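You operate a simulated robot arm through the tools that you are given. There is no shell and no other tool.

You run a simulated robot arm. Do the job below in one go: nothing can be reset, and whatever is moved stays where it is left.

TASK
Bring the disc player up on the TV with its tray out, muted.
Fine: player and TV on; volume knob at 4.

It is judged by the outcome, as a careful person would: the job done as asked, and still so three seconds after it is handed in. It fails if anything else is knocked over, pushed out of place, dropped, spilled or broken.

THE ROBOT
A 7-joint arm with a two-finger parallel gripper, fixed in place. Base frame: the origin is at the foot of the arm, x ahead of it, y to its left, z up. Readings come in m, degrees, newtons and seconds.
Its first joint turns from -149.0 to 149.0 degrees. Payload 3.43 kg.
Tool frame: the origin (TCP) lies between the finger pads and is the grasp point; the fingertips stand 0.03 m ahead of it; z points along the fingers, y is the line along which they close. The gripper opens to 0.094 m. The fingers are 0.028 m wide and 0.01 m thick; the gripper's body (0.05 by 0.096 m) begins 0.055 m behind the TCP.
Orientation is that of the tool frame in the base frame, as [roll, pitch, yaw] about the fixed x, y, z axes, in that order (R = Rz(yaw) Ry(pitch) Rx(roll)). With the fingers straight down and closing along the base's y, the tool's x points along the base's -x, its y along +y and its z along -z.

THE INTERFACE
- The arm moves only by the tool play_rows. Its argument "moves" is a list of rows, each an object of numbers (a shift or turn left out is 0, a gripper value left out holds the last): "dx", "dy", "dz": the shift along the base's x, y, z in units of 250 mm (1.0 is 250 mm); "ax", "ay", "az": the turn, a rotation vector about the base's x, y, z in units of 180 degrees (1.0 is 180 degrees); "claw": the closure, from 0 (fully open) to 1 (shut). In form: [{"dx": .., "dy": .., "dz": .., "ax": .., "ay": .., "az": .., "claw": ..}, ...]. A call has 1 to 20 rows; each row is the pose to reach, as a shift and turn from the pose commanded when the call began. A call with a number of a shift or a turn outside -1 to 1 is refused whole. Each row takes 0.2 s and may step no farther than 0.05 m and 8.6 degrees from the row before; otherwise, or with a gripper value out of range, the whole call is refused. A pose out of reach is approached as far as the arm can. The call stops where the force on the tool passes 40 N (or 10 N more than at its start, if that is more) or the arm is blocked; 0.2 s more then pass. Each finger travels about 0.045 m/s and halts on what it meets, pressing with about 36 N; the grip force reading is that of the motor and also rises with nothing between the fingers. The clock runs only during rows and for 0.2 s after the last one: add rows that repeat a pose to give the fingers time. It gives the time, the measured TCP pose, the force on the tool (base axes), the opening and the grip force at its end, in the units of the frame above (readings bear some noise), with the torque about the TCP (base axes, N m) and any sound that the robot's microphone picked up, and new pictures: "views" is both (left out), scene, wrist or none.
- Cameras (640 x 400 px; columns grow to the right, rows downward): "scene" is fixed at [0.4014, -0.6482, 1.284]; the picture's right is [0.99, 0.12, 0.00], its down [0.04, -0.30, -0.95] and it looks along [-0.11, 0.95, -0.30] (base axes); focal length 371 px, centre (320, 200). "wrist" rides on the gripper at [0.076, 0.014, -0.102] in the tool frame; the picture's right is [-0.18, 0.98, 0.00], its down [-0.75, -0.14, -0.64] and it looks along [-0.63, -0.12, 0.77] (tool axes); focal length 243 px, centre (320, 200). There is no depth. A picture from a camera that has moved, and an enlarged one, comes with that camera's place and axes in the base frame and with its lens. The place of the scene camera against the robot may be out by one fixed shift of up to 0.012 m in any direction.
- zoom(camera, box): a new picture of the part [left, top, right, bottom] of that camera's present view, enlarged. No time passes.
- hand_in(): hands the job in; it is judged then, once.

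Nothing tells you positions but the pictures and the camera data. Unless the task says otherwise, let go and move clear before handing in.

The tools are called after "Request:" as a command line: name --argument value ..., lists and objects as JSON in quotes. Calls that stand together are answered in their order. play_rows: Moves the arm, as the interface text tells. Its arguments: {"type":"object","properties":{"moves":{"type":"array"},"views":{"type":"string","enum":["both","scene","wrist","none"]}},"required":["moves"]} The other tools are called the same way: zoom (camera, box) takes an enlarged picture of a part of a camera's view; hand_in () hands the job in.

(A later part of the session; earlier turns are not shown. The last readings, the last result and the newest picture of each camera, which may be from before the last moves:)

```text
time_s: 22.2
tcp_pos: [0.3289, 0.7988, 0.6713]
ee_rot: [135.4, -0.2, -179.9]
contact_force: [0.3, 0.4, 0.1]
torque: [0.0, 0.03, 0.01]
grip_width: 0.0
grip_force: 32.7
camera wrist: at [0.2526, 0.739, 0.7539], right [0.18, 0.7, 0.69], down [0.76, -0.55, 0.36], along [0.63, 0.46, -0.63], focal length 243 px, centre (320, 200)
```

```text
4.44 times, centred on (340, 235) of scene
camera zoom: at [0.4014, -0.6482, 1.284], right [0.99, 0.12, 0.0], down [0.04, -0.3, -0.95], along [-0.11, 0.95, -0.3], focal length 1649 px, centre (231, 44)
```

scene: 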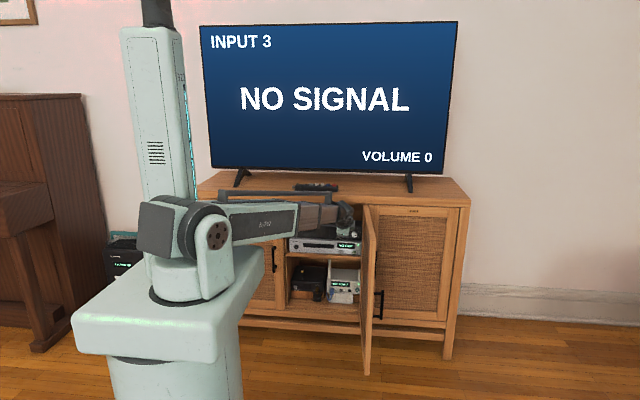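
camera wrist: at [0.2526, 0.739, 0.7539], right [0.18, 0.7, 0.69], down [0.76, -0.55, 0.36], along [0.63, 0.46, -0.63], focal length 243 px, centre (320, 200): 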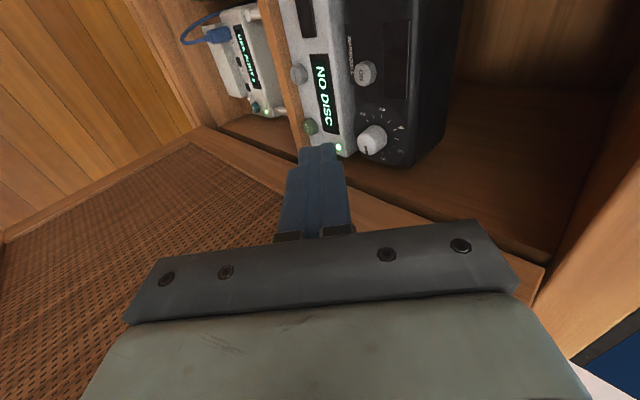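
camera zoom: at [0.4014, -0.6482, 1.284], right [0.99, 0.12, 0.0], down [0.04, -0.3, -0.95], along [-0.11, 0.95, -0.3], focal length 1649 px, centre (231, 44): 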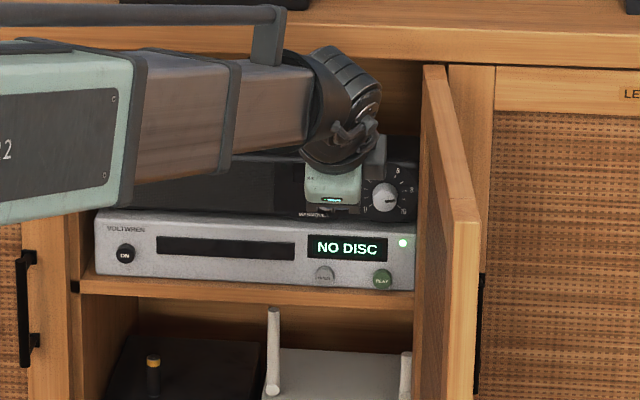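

The knob axis is near (0.372, y, 0.612), about 24 mm across and standing out about 20 mm. The door's inner face is about 4 cm to its right. I'll roll the gripper 90° about its own axis so the fingers straddle the knob, and open them to about 36 mm.

Request:
play_rows --moves '[{"ay": -0.032, "az": 0.032, "dx": -0.04, "claw": 0.62}, {"ay": -0.064, "az": 0.064, "dx": -0.08, "claw": 0.62}, {"ay": -0.096, "az": 0.096, "dx": -0.08, "claw": 0.62}, {"ay": -0.128, "az": 0.128, "dx": -0.08, "claw": 0.62}, {"ay": -0.16, "az": 0.16, "dx": -0.08, "claw": 0.62}, {"ay": -0.192, "az": 0.192, "dx": -0.08, "claw": 0.62}, {"ay": -0.224, "az": 0.224, "dx": -0.08, "claw": 0.62}, {"ay": -0.256, "az": 0.256, "dx": -0.08, "claw": 0.62}, {"ay": -0.288, "az": 0.288, "dx": -0.08, "claw": 0.62}, {"ay": -0.32, "az": 0.32, "dx": -0.08, "claw": 0.62}, {"ay": -0.3536, "az": 0.3536, "dx": -0.08, "claw": 0.62}, {"ay": -0.3536, "az": 0.3536, "dx": -0.08, "claw": 0.62}]'

```text
time_s: 24.8
tcp_pos: [0.3049, 0.8002, 0.6715]
ee_rot: [-179.4, 44.7, -89.7]
contact_force: [-0.5, 0.2, -1.0]
torque: [0.03, 0.0, 0.01]
grip_width: 0.0357
grip_force: 0.0
camera wrist: at [0.2913, 0.675, 0.6895], right [-0.98, 0.13, 0.12], down [0.13, 0.08, 0.99], along [0.12, 0.99, -0.1], focal length 243 px, centre (320, 200)
```

scene: 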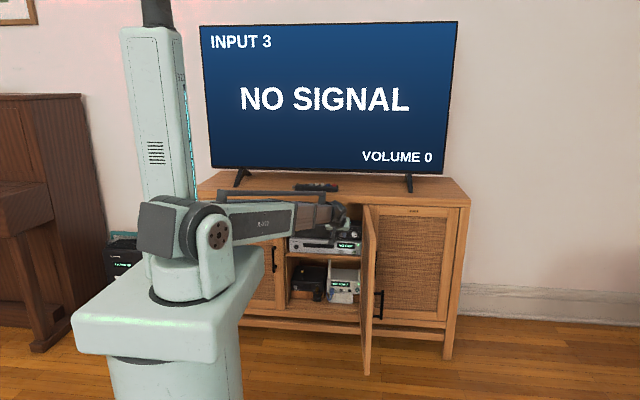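
wrist: 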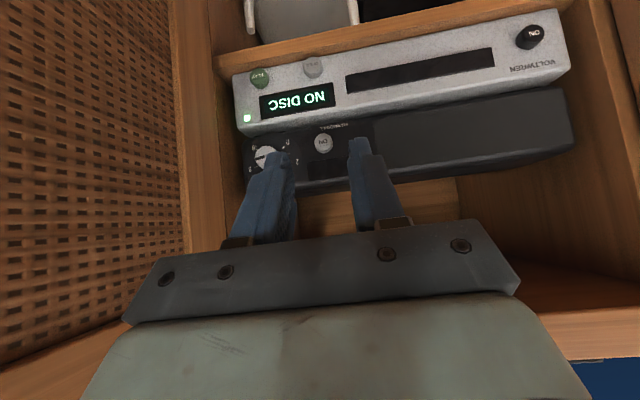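

The wrist camera now looks straight at the amp and player, though upside down. I'll zoom in on the knob to refine its position.

Request:
zoom --camera "wrist" --box '[225, 60, 345, 200]'

Request:
zoom --camera "wrist" --box '[150, 0, 330, 240]'

```text
2.86 times, centred on (285, 130) of wrist
camera zoom: at [0.2913, 0.675, 0.6895], right [-0.98, 0.13, 0.12], down [0.13, 0.08, 0.99], along [0.12, 0.99, -0.1], focal length 693 px, centre (420, 400)
```

zoom: 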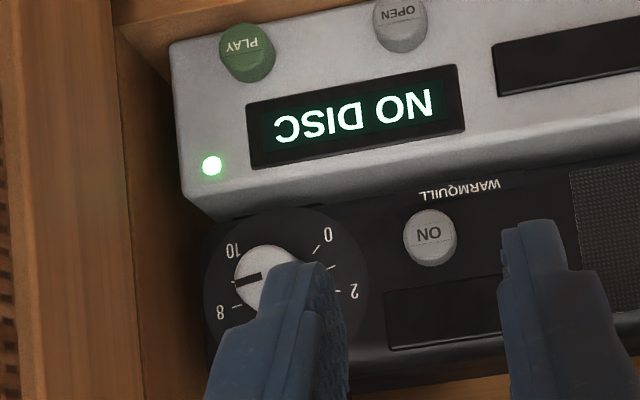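

```text
1.67 times, centred on (240, 120) of wrist
camera zoom: at [0.2913, 0.675, 0.6895], right [-0.98, 0.13, 0.12], down [0.13, 0.08, 0.99], along [0.12, 0.99, -0.1], focal length 404 px, centre (453, 333)
```

zoom: 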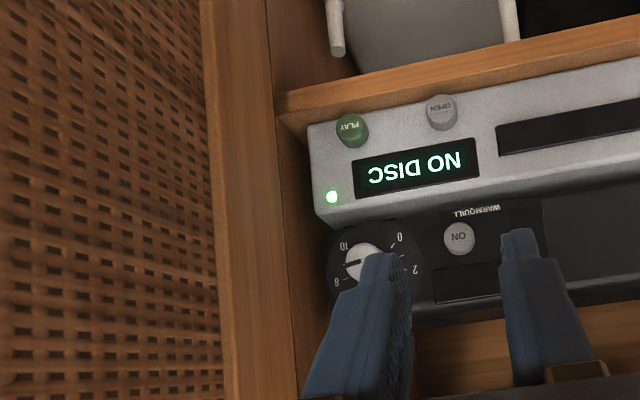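

Knob axis refined to about (0.3695, y, 0.614), with its front face at y≈0.914. I'll swing the tool 30° about the knob-axis direction (the body goes left, away from the door), then move to the pre-grasp.

Request:
play_rows --moves '[{"ay": -0.042, "dz": -0.04}, {"ay": -0.084, "dz": -0.08}, {"ay": -0.126, "dz": -0.12}, {"ay": -0.1667, "dz": -0.174}, {"ay": -0.1667, "dx": 0.11, "dz": -0.174}, {"ay": -0.1667, "dx": 0.226, "dz": -0.174}, {"ay": -0.1667, "dx": 0.226, "dy": 0.1, "dz": -0.174}, {"ay": -0.1667, "dx": 0.226, "dy": 0.19, "dz": -0.174}, {"ay": -0.1667, "dx": 0.226, "dy": 0.19, "dz": -0.174}]'

```text
time_s: 26.8
tcp_pos: [0.363, 0.8472, 0.6265]
ee_rot: [-140.4, 37.5, -63.6]
contact_force: [0.3, 1.2, 0.5]
torque: [0.02, 0.03, 0.0]
grip_width: 0.0358
grip_force: 0.1
camera wrist: at [0.3414, 0.7221, 0.6357], right [-0.91, 0.13, -0.38], down [-0.38, 0.08, 0.92], along [0.16, 0.99, -0.02], focal length 243 px, centre (320, 200)
```

scene: 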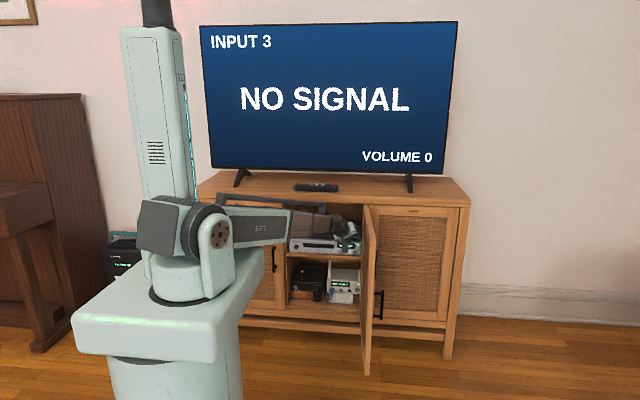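
wrist: 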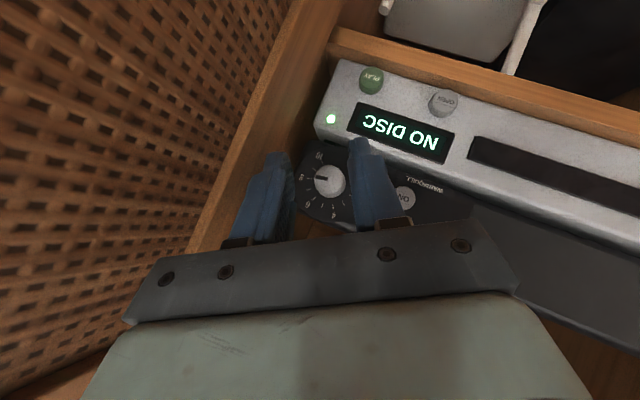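

The knob now sits between the fingers. I'll zoom in to check centring before moving in.

Request:
zoom --camera "wrist" --box '[250, 110, 400, 240]'

Request:
zoom --camera "scene" --box '[300, 195, 400, 265]'

```text
3.08 times, centred on (325, 175) of wrist
camera zoom: at [0.3414, 0.7221, 0.6357], right [-0.91, 0.13, -0.38], down [-0.38, 0.08, 0.92], along [0.16, 0.99, -0.02], focal length 746 px, centre (305, 277)
```

zoom: 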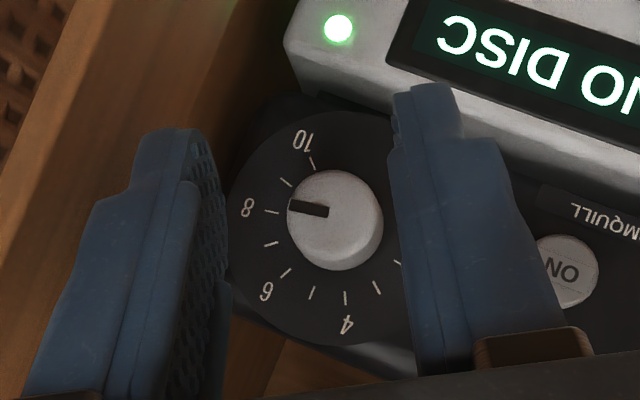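

```text
5.71 times, centred on (350, 230) of scene
camera zoom: at [0.4014, -0.6482, 1.284], right [0.99, 0.12, 0.0], down [0.04, -0.3, -0.95], along [-0.11, 0.95, -0.3], focal length 2120 px, centre (149, 29)
```

zoom: 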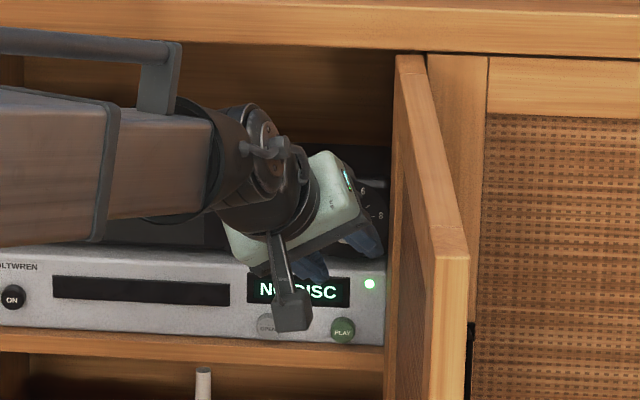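

Centred well. On closer reading the pointer is at 8, so it needs four divisions (about 108°) counter-clockwise. I'll move forward over the knob.

Request:
play_rows --moves '[{"dy": 0.06}, {"dy": 0.12}, {"dy": 0.16}, {"dy": 0.18}, {"dy": 0.193}, {"dy": 0.204}]'

Request:
zoom --camera "wrist" --box '[250, 110, 400, 240]'

```text
time_s: 28.2
tcp_pos: [0.3611, 0.8991, 0.6278]
ee_rot: [-140.5, 37.5, -63.6]
contact_force: [-0.2, -0.2, 0.7]
torque: [-0.01, 0.0, 0.0]
grip_width: 0.0358
grip_force: 0.1
camera wrist: at [0.3401, 0.7735, 0.636], right [-0.91, 0.13, -0.38], down [-0.38, 0.08, 0.92], along [0.16, 0.99, -0.03], focal length 243 px, centre (320, 200)
```

scene: 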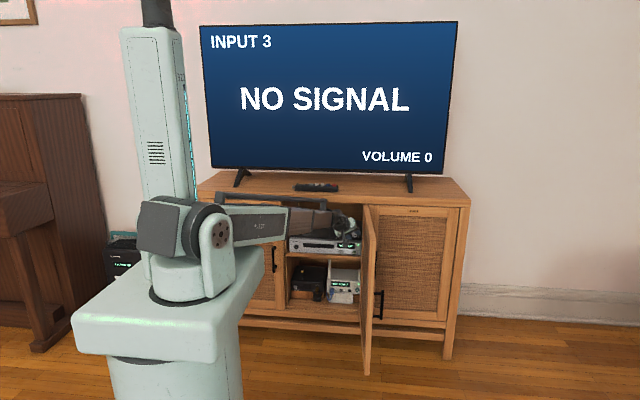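
wrist: 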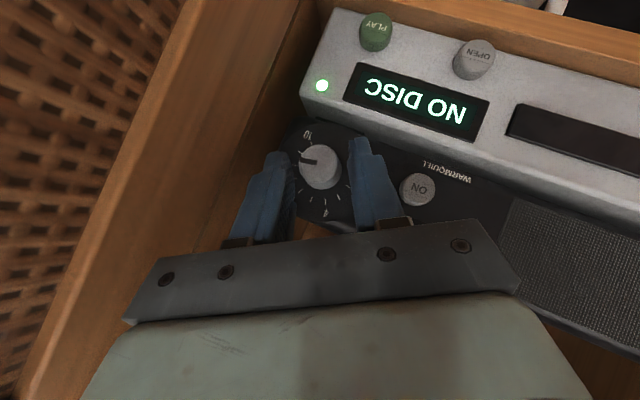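

```text
3.08 times, centred on (325, 175) of wrist
camera zoom: at [0.3401, 0.7735, 0.636], right [-0.91, 0.13, -0.38], down [-0.38, 0.08, 0.92], along [0.16, 0.99, -0.03], focal length 746 px, centre (305, 277)
```

zoom: 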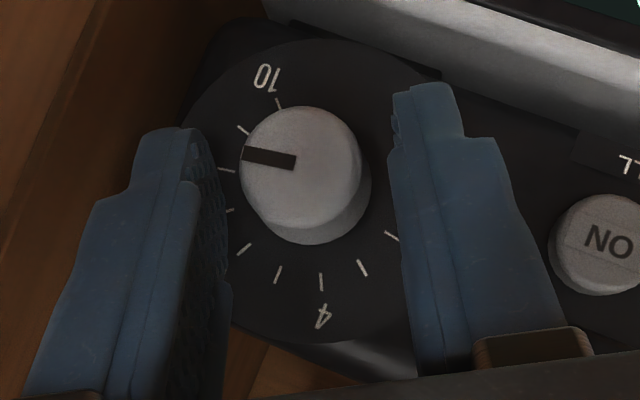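

The fingers straddle the knob with clearance. Before gripping, I'll back out 5 cm and dry-run the counter-clockwise swing to check the wrist can do it without hitting a limit.

Request:
play_rows --moves '[{"dy": -0.1}, {"dy": -0.2}, {"dy": -0.2, "dx": -0.0071, "dz": -0.0047, "ay": -0.0417}, {"dy": -0.2, "dx": -0.0135, "dz": -0.0103, "ay": -0.0833}, {"dy": -0.2, "dx": -0.0191, "dz": -0.0167, "ay": -0.125}, {"dy": -0.2, "dx": -0.0238, "dz": -0.0238, "ay": -0.1667}, {"dy": -0.2, "dx": -0.0276, "dz": -0.0314, "ay": -0.2083}, {"dy": -0.2, "dx": -0.0303, "dz": -0.0395, "ay": -0.25}, {"dy": -0.2, "dx": -0.032, "dz": -0.0478, "ay": -0.2917}, {"dy": -0.2, "dx": -0.0322, "dz": -0.0495, "ay": -0.3}, {"dy": -0.2, "dx": -0.0322, "dz": -0.0495, "ay": -0.3}]'

Request:
zoom --camera "scene" --box '[280, 190, 400, 280]'

```text
time_s: 30.6
tcp_pos: [0.3545, 0.8486, 0.6151]
ee_rot: [-93.8, 4.0, -45.4]
contact_force: [-1.1, 0.2, 0.9]
torque: [0.02, -0.01, -0.01]
grip_width: 0.0356
grip_force: 0.1
camera wrist: at [0.3342, 0.7236, 0.6016], right [-0.23, 0.13, -0.96], down [-0.97, 0.08, 0.24], along [0.11, 0.99, 0.11], focal length 243 px, centre (320, 200)
```

scene: 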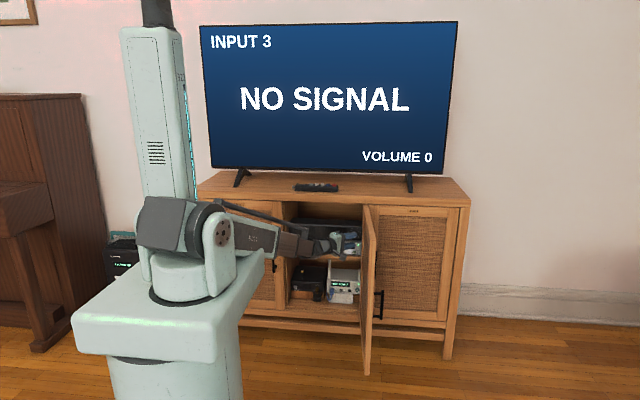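
wrist: 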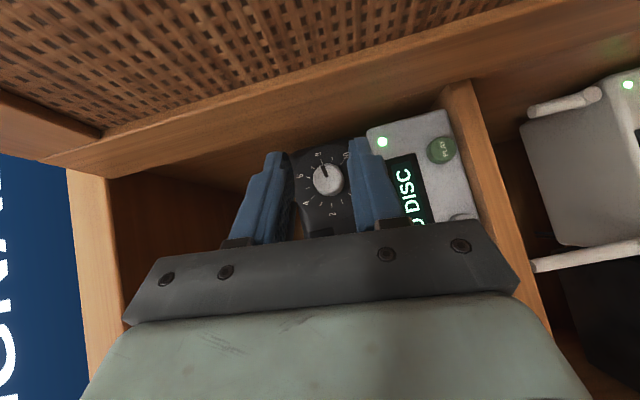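

```text
4.44 times, centred on (340, 235) of scene
camera zoom: at [0.4014, -0.6482, 1.284], right [0.99, 0.12, 0.0], down [0.04, -0.3, -0.95], along [-0.11, 0.95, -0.3], focal length 1649 px, centre (231, 44)
```

zoom: 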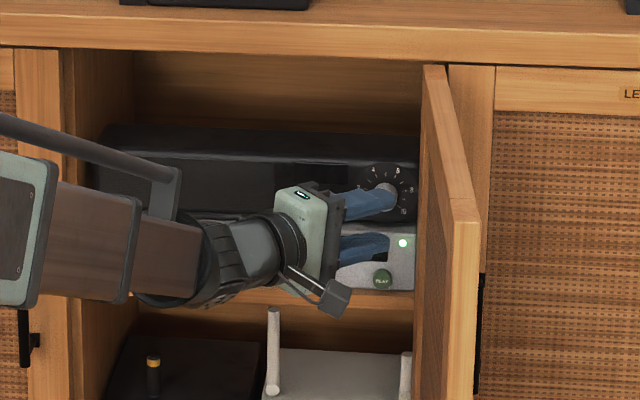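

The swing works with no limit reached, and the knob stays centred. I'll swing back to the start angle, move in over the knob and close on it.

Request:
play_rows --moves '[{"dx": 0.0019, "dz": 0.01, "ay": 0.045}, {"dx": 0.0046, "dz": 0.0181, "ay": 0.0917}, {"dx": 0.0084, "dz": 0.0257, "ay": 0.1333}, {"dx": 0.0131, "dz": 0.0328, "ay": 0.175}, {"dx": 0.0187, "dz": 0.0392, "ay": 0.2167}, {"dx": 0.0251, "dz": 0.0448, "ay": 0.2583}, {"dx": 0.0322, "dz": 0.0495, "ay": 0.3}, {"dx": 0.0322, "dz": 0.0495, "ay": 0.3, "dy": 0.08}, {"dx": 0.0322, "dz": 0.0495, "ay": 0.3, "dy": 0.15}, {"dx": 0.0322, "dz": 0.0495, "ay": 0.3, "dy": 0.18}, {"dx": 0.0322, "dz": 0.0495, "ay": 0.3, "dy": 0.2}, {"dx": 0.0322, "dz": 0.0495, "ay": 0.3, "dy": 0.2}, {"dx": 0.0322, "dz": 0.0495, "ay": 0.3, "dy": 0.2, "claw": 0.68}, {"dx": 0.0322, "dz": 0.0495, "ay": 0.3, "dy": 0.2, "claw": 0.72}, {"dx": 0.0322, "dz": 0.0495, "ay": 0.3, "dy": 0.2, "claw": 0.8}, {"dx": 0.0322, "dz": 0.0495, "ay": 0.3, "dy": 0.2, "claw": 1}, {"dx": 0.0322, "dz": 0.0495, "ay": 0.3, "dy": 0.2, "claw": 1}]'

Request:
zoom --camera "wrist" --box '[250, 110, 400, 240]'

```text
time_s: 34.2
tcp_pos: [0.3609, 0.9001, 0.6275]
ee_rot: [-140.3, 37.5, -63.5]
contact_force: [1.2, 0.5, 1.0]
torque: [-0.24, -0.03, 0.41]
grip_width: 0.0257
grip_force: 45.2
camera wrist: at [0.3408, 0.7744, 0.6358], right [-0.91, 0.13, -0.39], down [-0.38, 0.08, 0.92], along [0.16, 0.99, -0.02], focal length 243 px, centre (320, 200)
```

scene: 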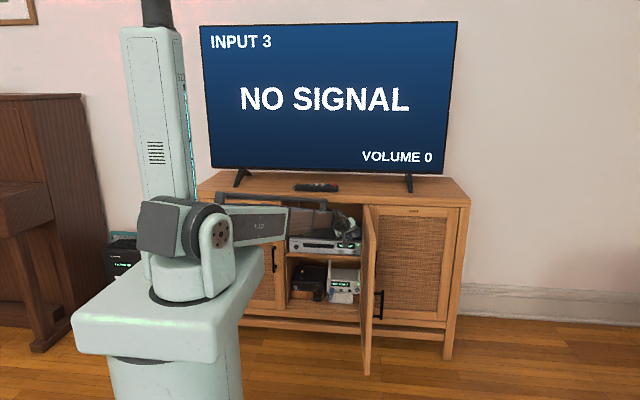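
wrist: 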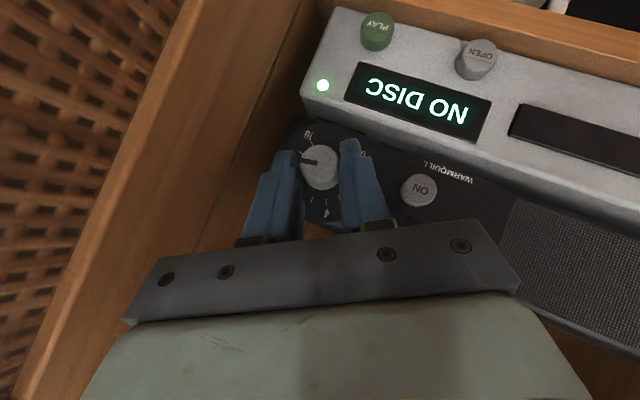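

```text
3.08 times, centred on (325, 175) of wrist
camera zoom: at [0.3408, 0.7744, 0.6358], right [-0.91, 0.13, -0.39], down [-0.38, 0.08, 0.92], along [0.16, 0.99, -0.02], focal length 746 px, centre (305, 277)
```

zoom: 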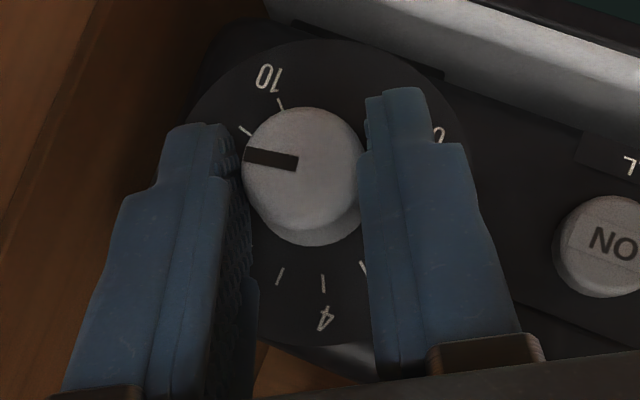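

The knob is gripped (25.7 mm) with negligible side force. I'll turn it counter-clockwise 54° along the arc about its axis.

Request:
play_rows --moves '[{"dx": -0.0035, "dz": -0.0022, "ay": -0.0208}, {"dx": -0.0071, "dz": -0.0047, "ay": -0.0417}, {"dx": -0.0135, "dz": -0.0103, "ay": -0.0833}, {"dx": -0.0191, "dz": -0.0167, "ay": -0.125}, {"dx": -0.0238, "dz": -0.0238, "ay": -0.1667}, {"dx": -0.0276, "dz": -0.0314, "ay": -0.2083}, {"dx": -0.0303, "dz": -0.0395, "ay": -0.25}, {"dx": -0.032, "dz": -0.0478, "ay": -0.2917}, {"dx": -0.0322, "dz": -0.0495, "ay": -0.3}, {"dx": -0.0322, "dz": -0.0495, "ay": -0.3}]'

Request:
zoom --camera "wrist" --box '[250, 110, 400, 240]'

Request:
zoom --camera "scene" --box '[330, 215, 370, 245]'

```text
time_s: 36.4
tcp_pos: [0.3538, 0.9002, 0.6158]
ee_rot: [-93.7, 4.2, -45.5]
contact_force: [17.5, 16.3, 2.6]
torque: [-0.28, -0.07, 0.29]
grip_width: 0.0255
grip_force: 45.4
camera wrist: at [0.3345, 0.7746, 0.6019], right [-0.23, 0.14, -0.96], down [-0.97, 0.08, 0.24], along [0.11, 0.99, 0.11], focal length 243 px, centre (320, 200)
```

scene: 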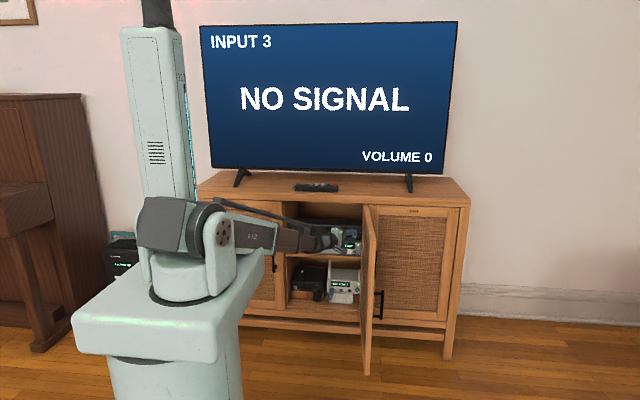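
wrist: 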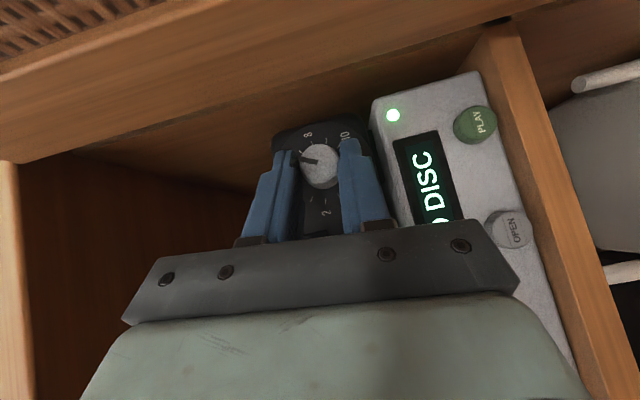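

```text
3.08 times, centred on (325, 175) of wrist
camera zoom: at [0.3345, 0.7746, 0.6019], right [-0.23, 0.14, -0.96], down [-0.97, 0.08, 0.24], along [0.11, 0.99, 0.11], focal length 746 px, centre (305, 277)
```

zoom: 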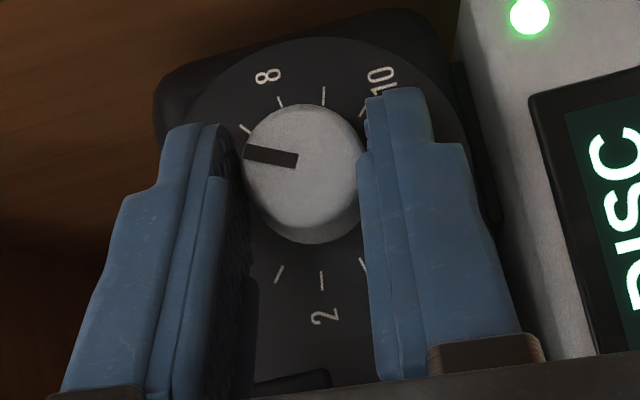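

```text
13.33 times, centred on (350, 230) of scene
camera zoom: at [0.4014, -0.6482, 1.284], right [0.99, 0.12, 0.0], down [0.04, -0.3, -0.95], along [-0.11, 0.95, -0.3], focal length 4947 px, centre (-80, -200)
```

zoom: 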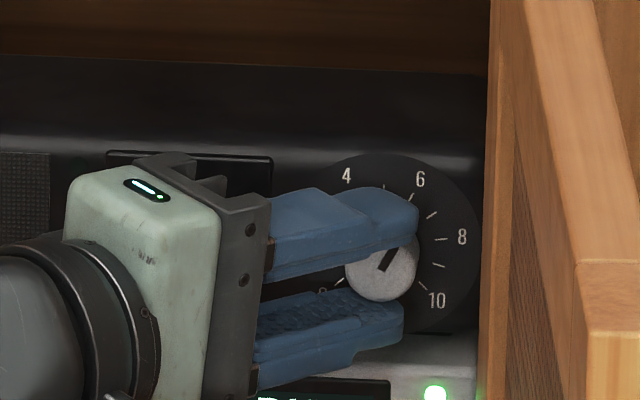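

The knob moved from 8 to 6 as intended. I'll release, back out, swing back to the start angle, and come in again for the second half.

Request:
play_rows --moves '[{"claw": 0.62}, {"claw": 0.62}, {"dy": -0.1, "claw": 0.62}, {"dy": -0.2, "claw": 0.62}, {"dy": -0.2, "dx": 0.0019, "dz": 0.01, "ay": 0.045}, {"dy": -0.2, "dx": 0.0046, "dz": 0.0181, "ay": 0.0917}, {"dy": -0.2, "dx": 0.0084, "dz": 0.0257, "ay": 0.1333}, {"dy": -0.2, "dx": 0.0131, "dz": 0.0328, "ay": 0.175}, {"dy": -0.2, "dx": 0.0187, "dz": 0.0392, "ay": 0.2167}, {"dy": -0.2, "dx": 0.0251, "dz": 0.0448, "ay": 0.2583}, {"dy": -0.2, "dx": 0.0322, "dz": 0.0495, "ay": 0.3}, {"dy": -0.2, "dx": 0.0322, "dz": 0.0495, "ay": 0.3}]'

Request:
zoom --camera "wrist" --box '[250, 110, 400, 240]'

```text
time_s: 39.0
tcp_pos: [0.3619, 0.8506, 0.6284]
ee_rot: [-140.5, 37.5, -63.5]
contact_force: [-0.2, 0.0, -1.0]
torque: [0.03, 0.01, 0.01]
grip_width: 0.0357
grip_force: 0.0
camera wrist: at [0.3404, 0.7244, 0.6365], right [-0.91, 0.13, -0.38], down [-0.38, 0.08, 0.92], along [0.16, 0.99, -0.02], focal length 243 px, centre (320, 200)
```

scene: 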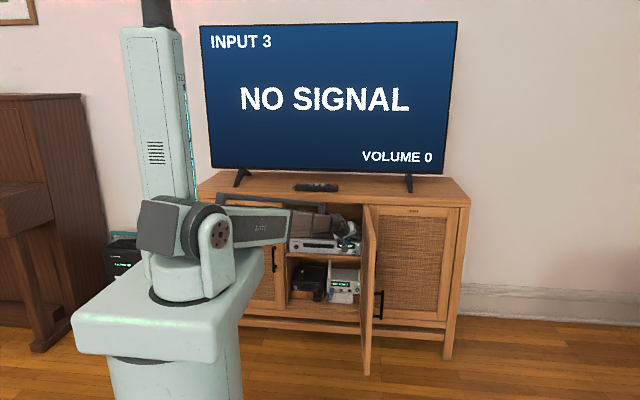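
wrist: 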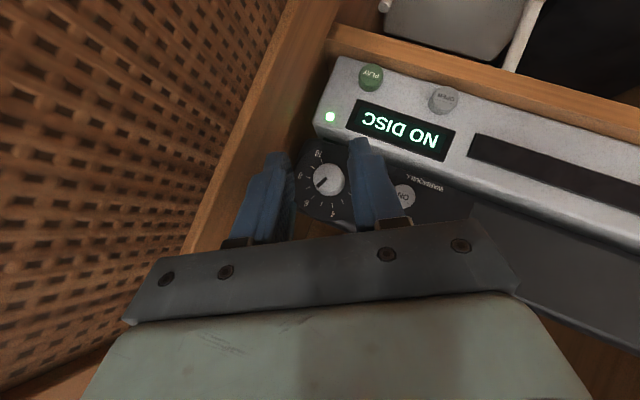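

```text
3.08 times, centred on (325, 175) of wrist
camera zoom: at [0.3404, 0.7244, 0.6365], right [-0.91, 0.13, -0.38], down [-0.38, 0.08, 0.92], along [0.16, 0.99, -0.02], focal length 746 px, centre (305, 277)
```

zoom: 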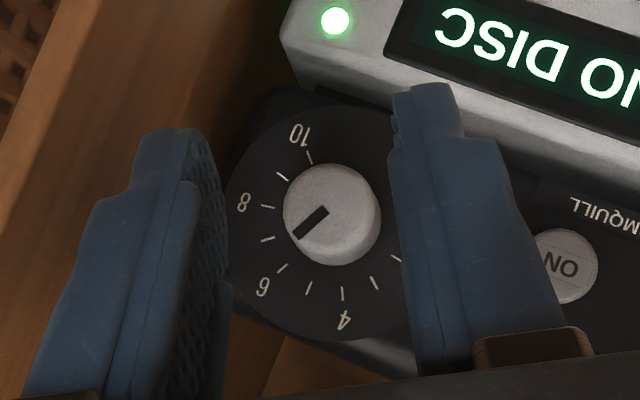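

Request:
zoom --camera "scene" --box '[330, 215, 370, 245]'

Request:
zoom --camera "wrist" --box '[295, 140, 360, 200]'

```text
13.33 times, centred on (350, 230) of scene
camera zoom: at [0.4014, -0.6482, 1.284], right [0.99, 0.12, 0.0], down [0.04, -0.3, -0.95], along [-0.11, 0.95, -0.3], focal length 4947 px, centre (-80, -200)
```

zoom: 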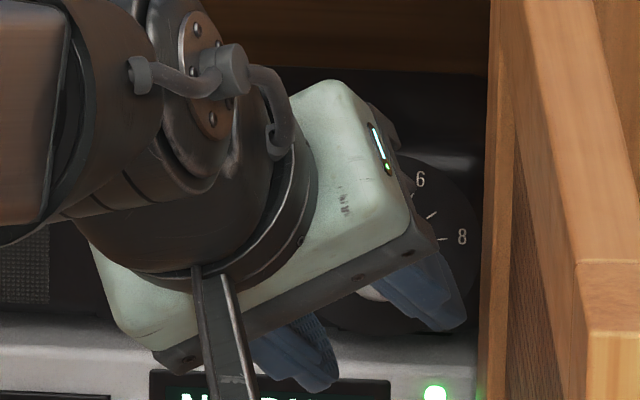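

```text
6.67 times, centred on (328, 170) of wrist
camera zoom: at [0.3404, 0.7244, 0.6365], right [-0.91, 0.13, -0.38], down [-0.38, 0.08, 0.92], along [0.16, 0.99, -0.02], focal length 1618 px, centre (270, 400)
```

zoom: 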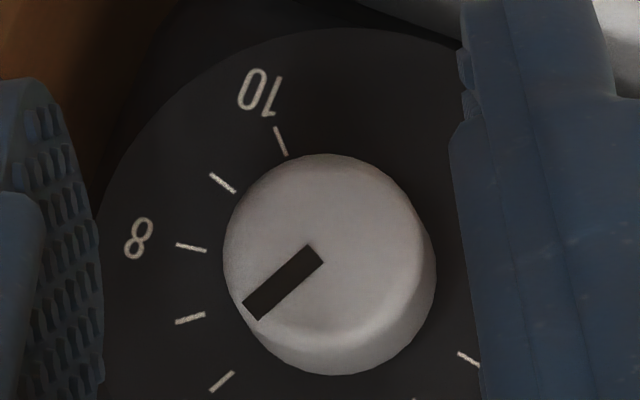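

The pointer direction is parallel to the 6 tick, so the knob is at 6. I'll go in again, grip, and turn another 54°.

Request:
play_rows --moves '[{"dy": 0.08}, {"dy": 0.15}, {"dy": 0.18}, {"dy": 0.2}, {"dy": 0.2}, {"dy": 0.2, "claw": 0.68}, {"dy": 0.2, "claw": 0.72}, {"dy": 0.2, "claw": 0.8}, {"dy": 0.2, "claw": 1}, {"dy": 0.2, "claw": 1}]'

Request:
zoom --camera "wrist" --box '[250, 110, 400, 240]'

```text
time_s: 41.2
tcp_pos: [0.3614, 0.8987, 0.6284]
ee_rot: [-140.4, 37.5, -63.6]
contact_force: [1.5, 1.1, 2.1]
torque: [-0.21, -0.08, 0.2]
grip_width: 0.0254
grip_force: 44.9
camera wrist: at [0.3404, 0.7739, 0.6364], right [-0.91, 0.13, -0.38], down [-0.38, 0.08, 0.92], along [0.16, 0.99, -0.02], focal length 243 px, centre (320, 200)
```

scene: 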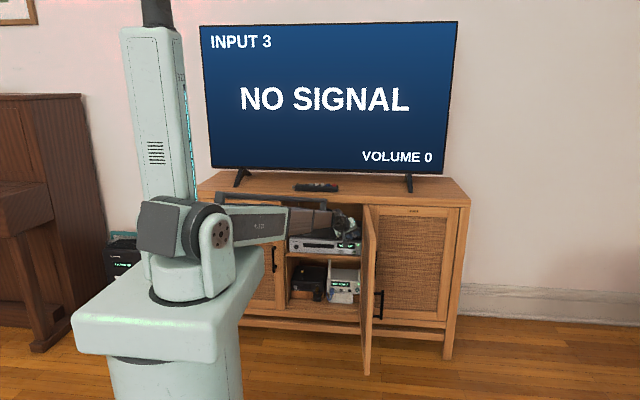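
wrist: 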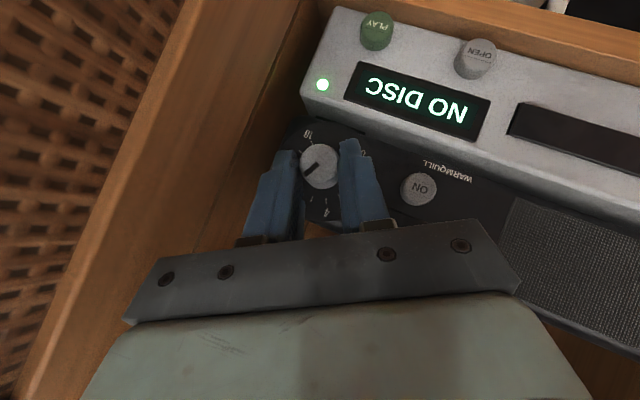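

```text
3.08 times, centred on (325, 175) of wrist
camera zoom: at [0.3404, 0.7739, 0.6364], right [-0.91, 0.13, -0.38], down [-0.38, 0.08, 0.92], along [0.16, 0.99, -0.02], focal length 746 px, centre (305, 277)
```

zoom: 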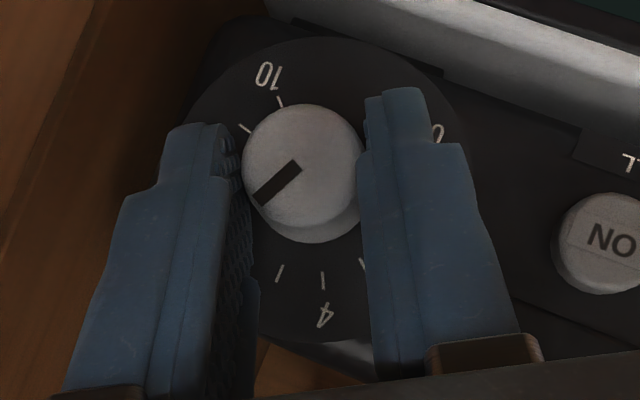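

Gripped again with low force. Turning the second 54°.

Request:
play_rows --moves '[{"dx": -0.0035, "dz": -0.0022, "ay": -0.0208}, {"dx": -0.0071, "dz": -0.0047, "ay": -0.0417}, {"dx": -0.0135, "dz": -0.0103, "ay": -0.0833}, {"dx": -0.0191, "dz": -0.0167, "ay": -0.125}, {"dx": -0.0238, "dz": -0.0238, "ay": -0.1667}, {"dx": -0.0276, "dz": -0.0314, "ay": -0.2083}, {"dx": -0.0303, "dz": -0.0395, "ay": -0.25}, {"dx": -0.032, "dz": -0.0478, "ay": -0.2917}, {"dx": -0.0322, "dz": -0.0495, "ay": -0.3}, {"dx": -0.0322, "dz": -0.0495, "ay": -0.3}]'

Request:
zoom --camera "wrist" --box '[250, 110, 400, 240]'

Request:
zoom --camera "scene" --box '[330, 215, 370, 245]'

```text
time_s: 43.4
tcp_pos: [0.3537, 0.8997, 0.6158]
ee_rot: [-93.8, 4.1, -45.3]
contact_force: [-17.1, 4.1, 4.2]
torque: [0.04, -0.07, 0.82]
grip_width: 0.0256
grip_force: 44.7
camera wrist: at [0.3343, 0.774, 0.602], right [-0.23, 0.13, -0.97], down [-0.97, 0.08, 0.24], along [0.11, 0.99, 0.11], focal length 243 px, centre (320, 200)
```

scene: 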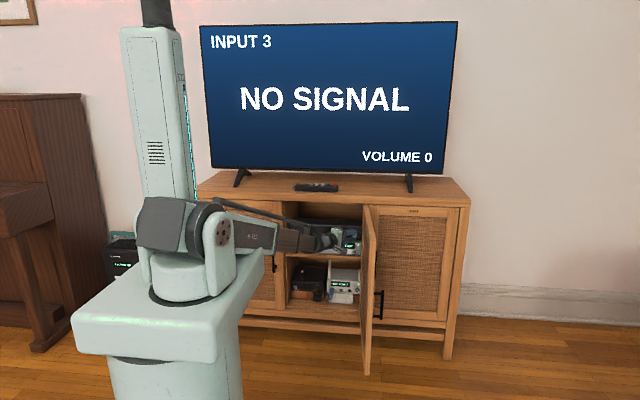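
wrist: 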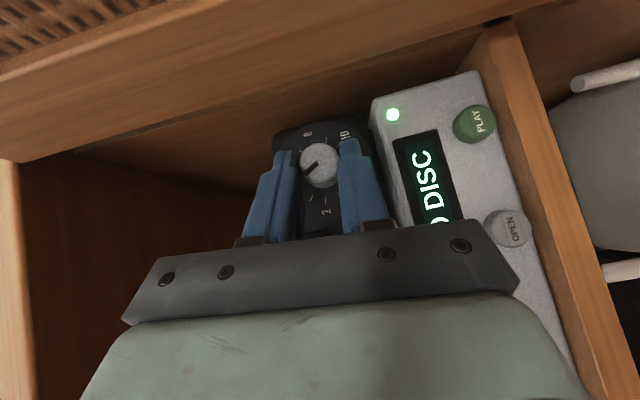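

```text
3.08 times, centred on (325, 175) of wrist
camera zoom: at [0.3343, 0.774, 0.602], right [-0.23, 0.13, -0.97], down [-0.97, 0.08, 0.24], along [0.11, 0.99, 0.11], focal length 746 px, centre (305, 277)
```

zoom: 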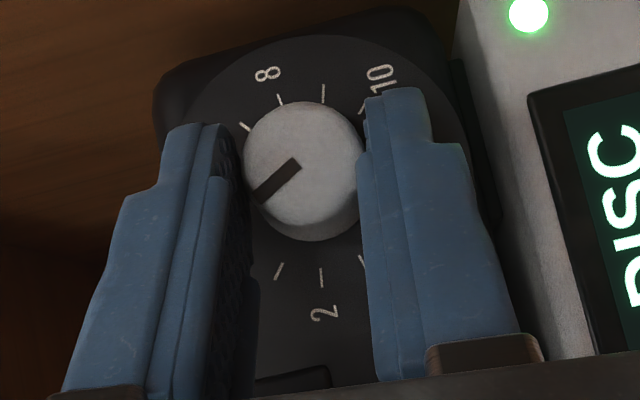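

```text
13.33 times, centred on (350, 230) of scene
camera zoom: at [0.4014, -0.6482, 1.284], right [0.99, 0.12, 0.0], down [0.04, -0.3, -0.95], along [-0.11, 0.95, -0.3], focal length 4947 px, centre (-80, -200)
```

zoom: 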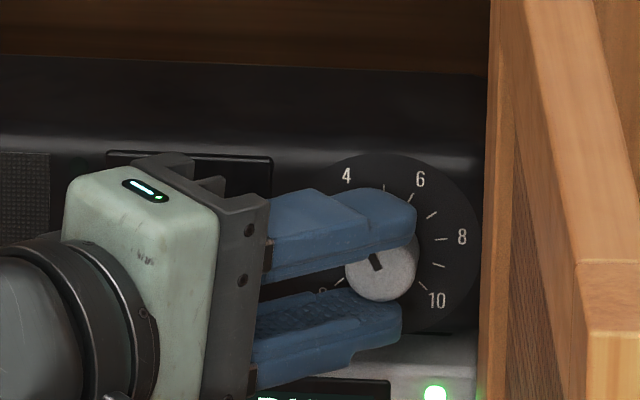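

The pointer now points up-left, toward 4. I'll release and back out to verify the reading.

Request:
play_rows --moves '[{"claw": 0.62}, {"claw": 0.62}, {"claw": 0.62}, {"dy": -0.1, "claw": 0.62}, {"dy": -0.2, "claw": 0.62}, {"dy": -0.3, "claw": 0.62}, {"dy": -0.3, "claw": 0.62}]'

Request:
zoom --camera "wrist" --box '[280, 130, 380, 230]'

Request:
zoom --camera "scene" --box '[330, 215, 370, 245]'

```text
time_s: 45.0
tcp_pos: [0.3531, 0.8248, 0.6156]
ee_rot: [-93.9, 4.1, -45.4]
contact_force: [0.9, 0.5, 0.1]
torque: [-0.01, -0.01, -0.02]
grip_width: 0.0358
grip_force: 0.1
camera wrist: at [0.3346, 0.699, 0.6012], right [-0.23, 0.13, -0.96], down [-0.97, 0.08, 0.24], along [0.11, 0.99, 0.11], focal length 243 px, centre (320, 200)
```

scene: 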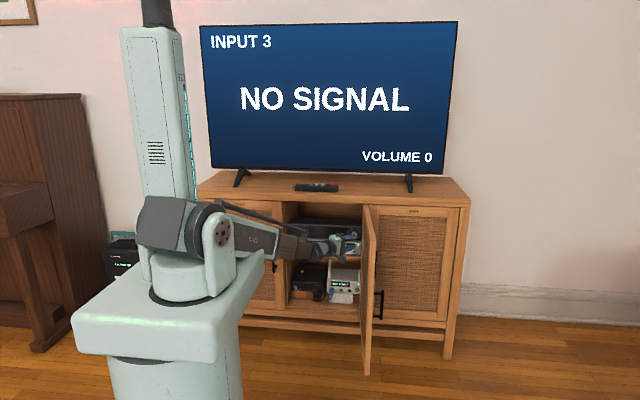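
wrist: 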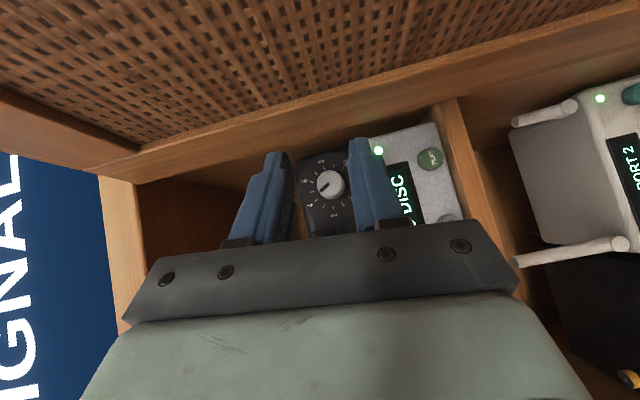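

```text
4.00 times, centred on (330, 180) of wrist
camera zoom: at [0.3346, 0.699, 0.6012], right [-0.23, 0.13, -0.96], down [-0.97, 0.08, 0.24], along [0.11, 0.99, 0.11], focal length 970 px, centre (280, 280)
```

zoom: 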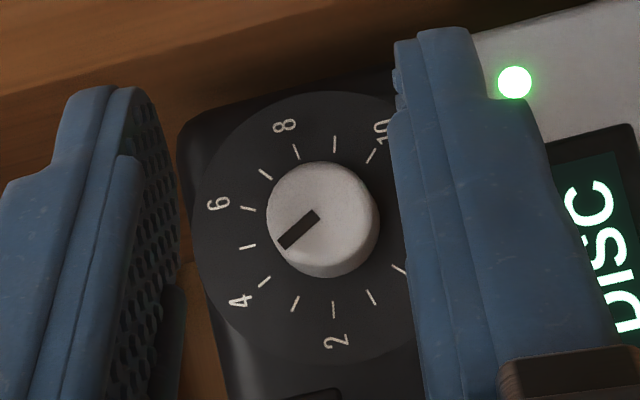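

```text
13.33 times, centred on (350, 230) of scene
camera zoom: at [0.4014, -0.6482, 1.284], right [0.99, 0.12, 0.0], down [0.04, -0.3, -0.95], along [-0.11, 0.95, -0.3], focal length 4947 px, centre (-80, -200)
```

zoom: 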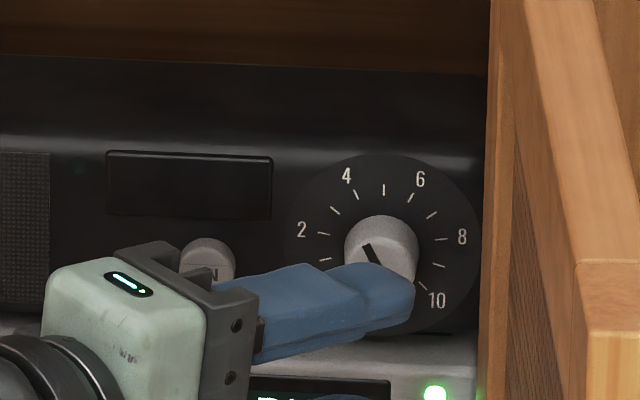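

Request:
zoom --camera "scene" --box '[346, 224, 362, 236]'

Request:
zoom --camera "wrist" --box '[300, 150, 350, 215]'

```text
16.00 times, centred on (354, 230) of scene
camera zoom: at [0.4014, -0.6482, 1.284], right [0.99, 0.12, 0.0], down [0.04, -0.3, -0.95], along [-0.11, 0.95, -0.3], focal length 5936 px, centre (-224, -280)
```

zoom: 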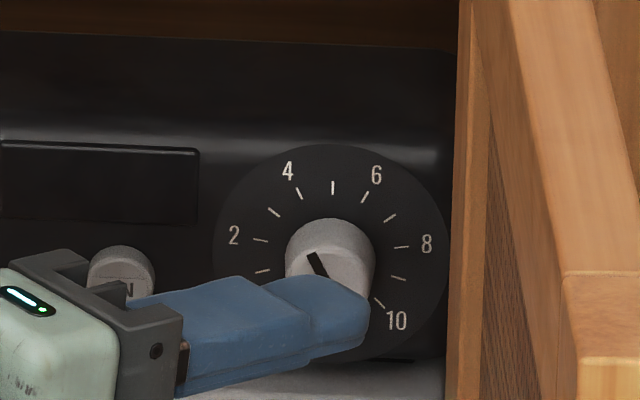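

```text
6.15 times, centred on (325, 182) of wrist
camera zoom: at [0.3346, 0.699, 0.6012], right [-0.23, 0.13, -0.96], down [-0.97, 0.08, 0.24], along [0.11, 0.99, 0.11], focal length 1493 px, centre (289, 308)
```

zoom: 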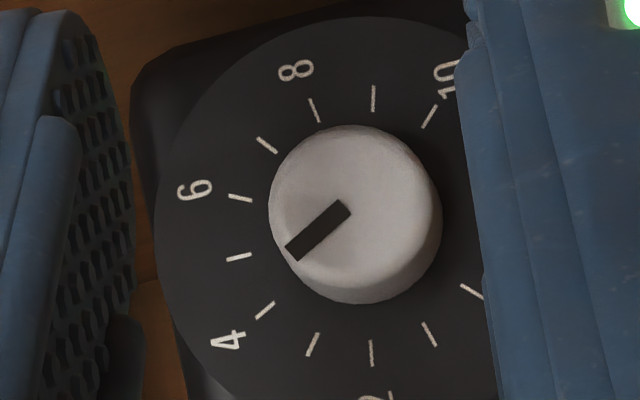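

The pointer is parallel to the 4 tick, so the knob is at 4. Next is OPEN. The tray will slide out to the left of it, so I'll return to the narrow "from above" orientation (as used for ON) to keep the gripper clear of the tray, starting by swinging back.

Request:
play_rows --moves '[{"dx": -0.02, "dy": -0.07, "dz": 0.02, "ay": 0.0425, "claw": 1}, {"dx": -0.06, "dy": -0.14, "dz": 0.05, "ay": 0.085, "claw": 1}, {"dx": -0.1, "dy": -0.14, "dz": 0.08, "ay": 0.1275, "claw": 1}, {"dx": -0.14, "dy": -0.14, "dz": 0.12, "ay": 0.17, "claw": 1}, {"dx": -0.17, "dy": -0.14, "dz": 0.16, "ay": 0.2125, "claw": 1}, {"dx": -0.19, "dy": -0.14, "dz": 0.2, "ay": 0.255, "claw": 1}, {"dx": -0.2, "dy": -0.14, "dz": 0.22, "ay": 0.2975, "claw": 1}, {"dx": -0.2, "dy": -0.14, "dz": 0.22, "ay": 0.34, "claw": 1}, {"dx": -0.2, "dy": -0.14, "dz": 0.22, "ay": 0.3825, "claw": 1}, {"dx": -0.2, "dy": -0.14, "dz": 0.22, "ay": 0.425, "claw": 1}, {"dx": -0.2, "dy": -0.14, "dz": 0.22, "ay": 0.4667, "claw": 1}, {"dx": -0.2, "dy": -0.14, "dz": 0.22, "ay": 0.4667, "claw": 1}]'

Request:
zoom --camera "wrist" --box '[210, 60, 330, 180]'

```text
time_s: 47.6
tcp_pos: [0.303, 0.7889, 0.6706]
ee_rot: [-179.7, 44.8, -90.1]
contact_force: [0.6, -0.2, -0.5]
torque: [0.02, 0.01, 0.02]
grip_width: 0.0
grip_force: 33.6
camera wrist: at [0.2901, 0.6637, 0.6884], right [-0.98, 0.13, 0.13], down [0.14, 0.08, 0.99], along [0.12, 0.99, -0.1], focal length 243 px, centre (320, 200)
```

scene: 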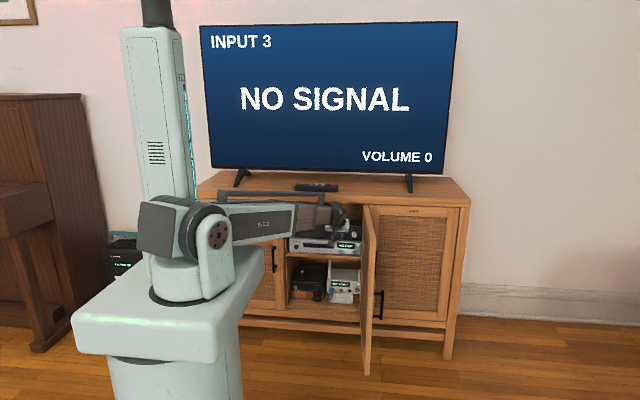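
wrist: 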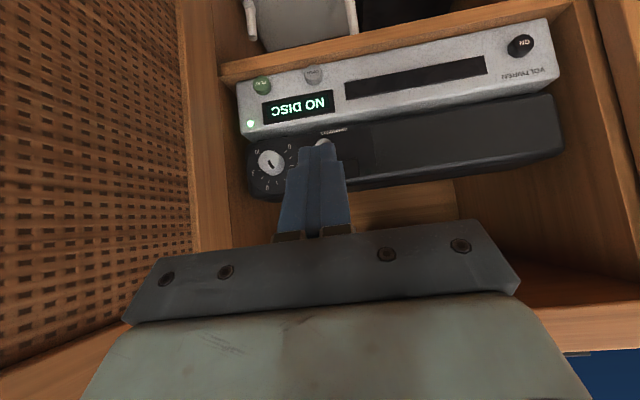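

```text
3.33 times, centred on (270, 120) of wrist
camera zoom: at [0.2901, 0.6637, 0.6884], right [-0.98, 0.13, 0.13], down [0.14, 0.08, 0.99], along [0.12, 0.99, -0.1], focal length 809 px, centre (487, 467)
```

zoom: 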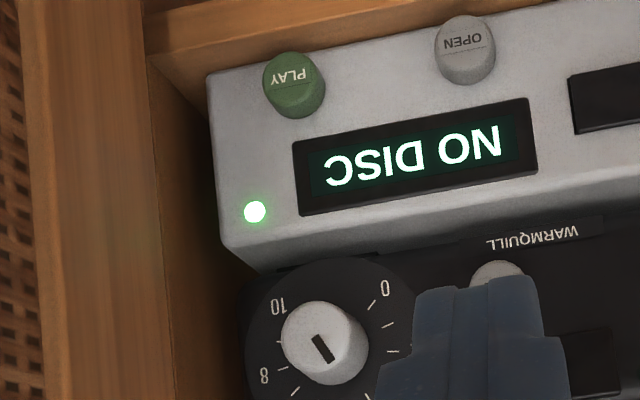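

OPEN is at about (0.309, 0.917, 0.523), and the tray slot ends at x≈0.277. I'll roll the gripper back to the narrow orientation at a safe distance.

Request:
play_rows --moves '[{"ay": 0.032, "az": -0.032}, {"ay": 0.064, "az": -0.064}, {"ay": 0.096, "az": -0.096}, {"ay": 0.128, "az": -0.128}, {"ay": 0.16, "az": -0.16}, {"ay": 0.192, "az": -0.192}, {"ay": 0.224, "az": -0.224}, {"ay": 0.256, "az": -0.256}, {"ay": 0.288, "az": -0.288}, {"ay": 0.32, "az": -0.32, "dz": -0.1}, {"ay": 0.3536, "az": -0.3536, "dz": -0.2}, {"ay": 0.3536, "az": -0.3536, "dz": -0.3}, {"ay": 0.3536, "az": -0.3536, "dz": -0.35, "dy": 0.1, "dx": 0.05}, {"ay": 0.3536, "az": -0.3536, "dz": -0.4, "dy": 0.2, "dx": 0.05}, {"ay": 0.3536, "az": -0.3536, "dz": -0.4, "dy": 0.2, "dx": 0.05}]'

Request:
zoom --camera "wrist" --box '[270, 60, 450, 190]'

```text
time_s: 50.8
tcp_pos: [0.3165, 0.8399, 0.5701]
ee_rot: [135.3, -0.1, -179.8]
contact_force: [-0.5, 0.1, -1.0]
torque: [-0.02, 0.0, 0.0]
grip_width: 0.0
grip_force: 33.2
camera wrist: at [0.2411, 0.7789, 0.6522], right [0.18, 0.7, 0.69], down [0.76, -0.55, 0.36], along [0.63, 0.46, -0.63], focal length 243 px, centre (320, 200)
```

scene: 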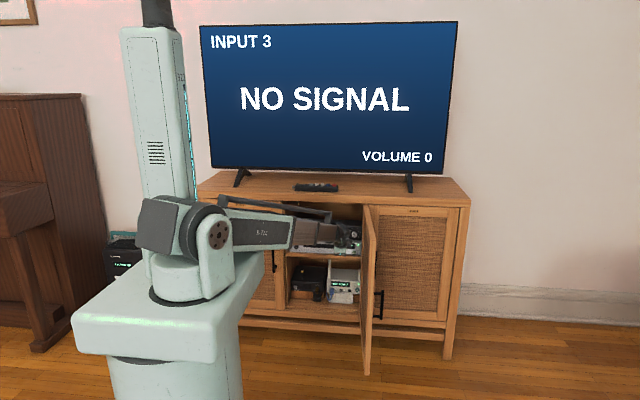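
wrist: 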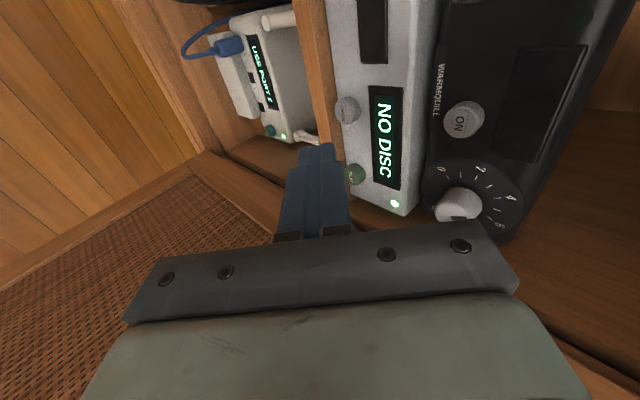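

```text
3.08 times, centred on (360, 125) of wrist
camera zoom: at [0.2411, 0.7789, 0.6522], right [0.18, 0.7, 0.69], down [0.76, -0.55, 0.36], along [0.63, 0.46, -0.63], focal length 746 px, centre (197, 431)
```

zoom: 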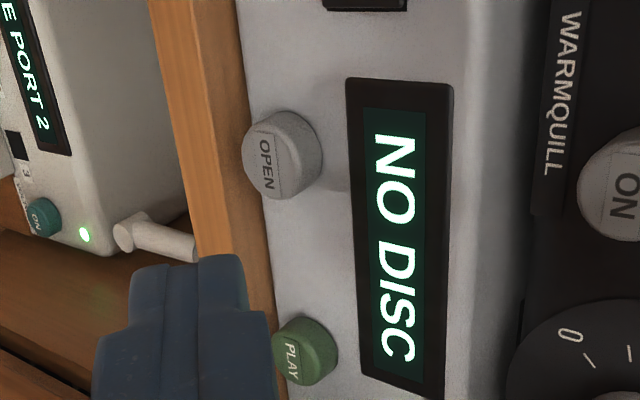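

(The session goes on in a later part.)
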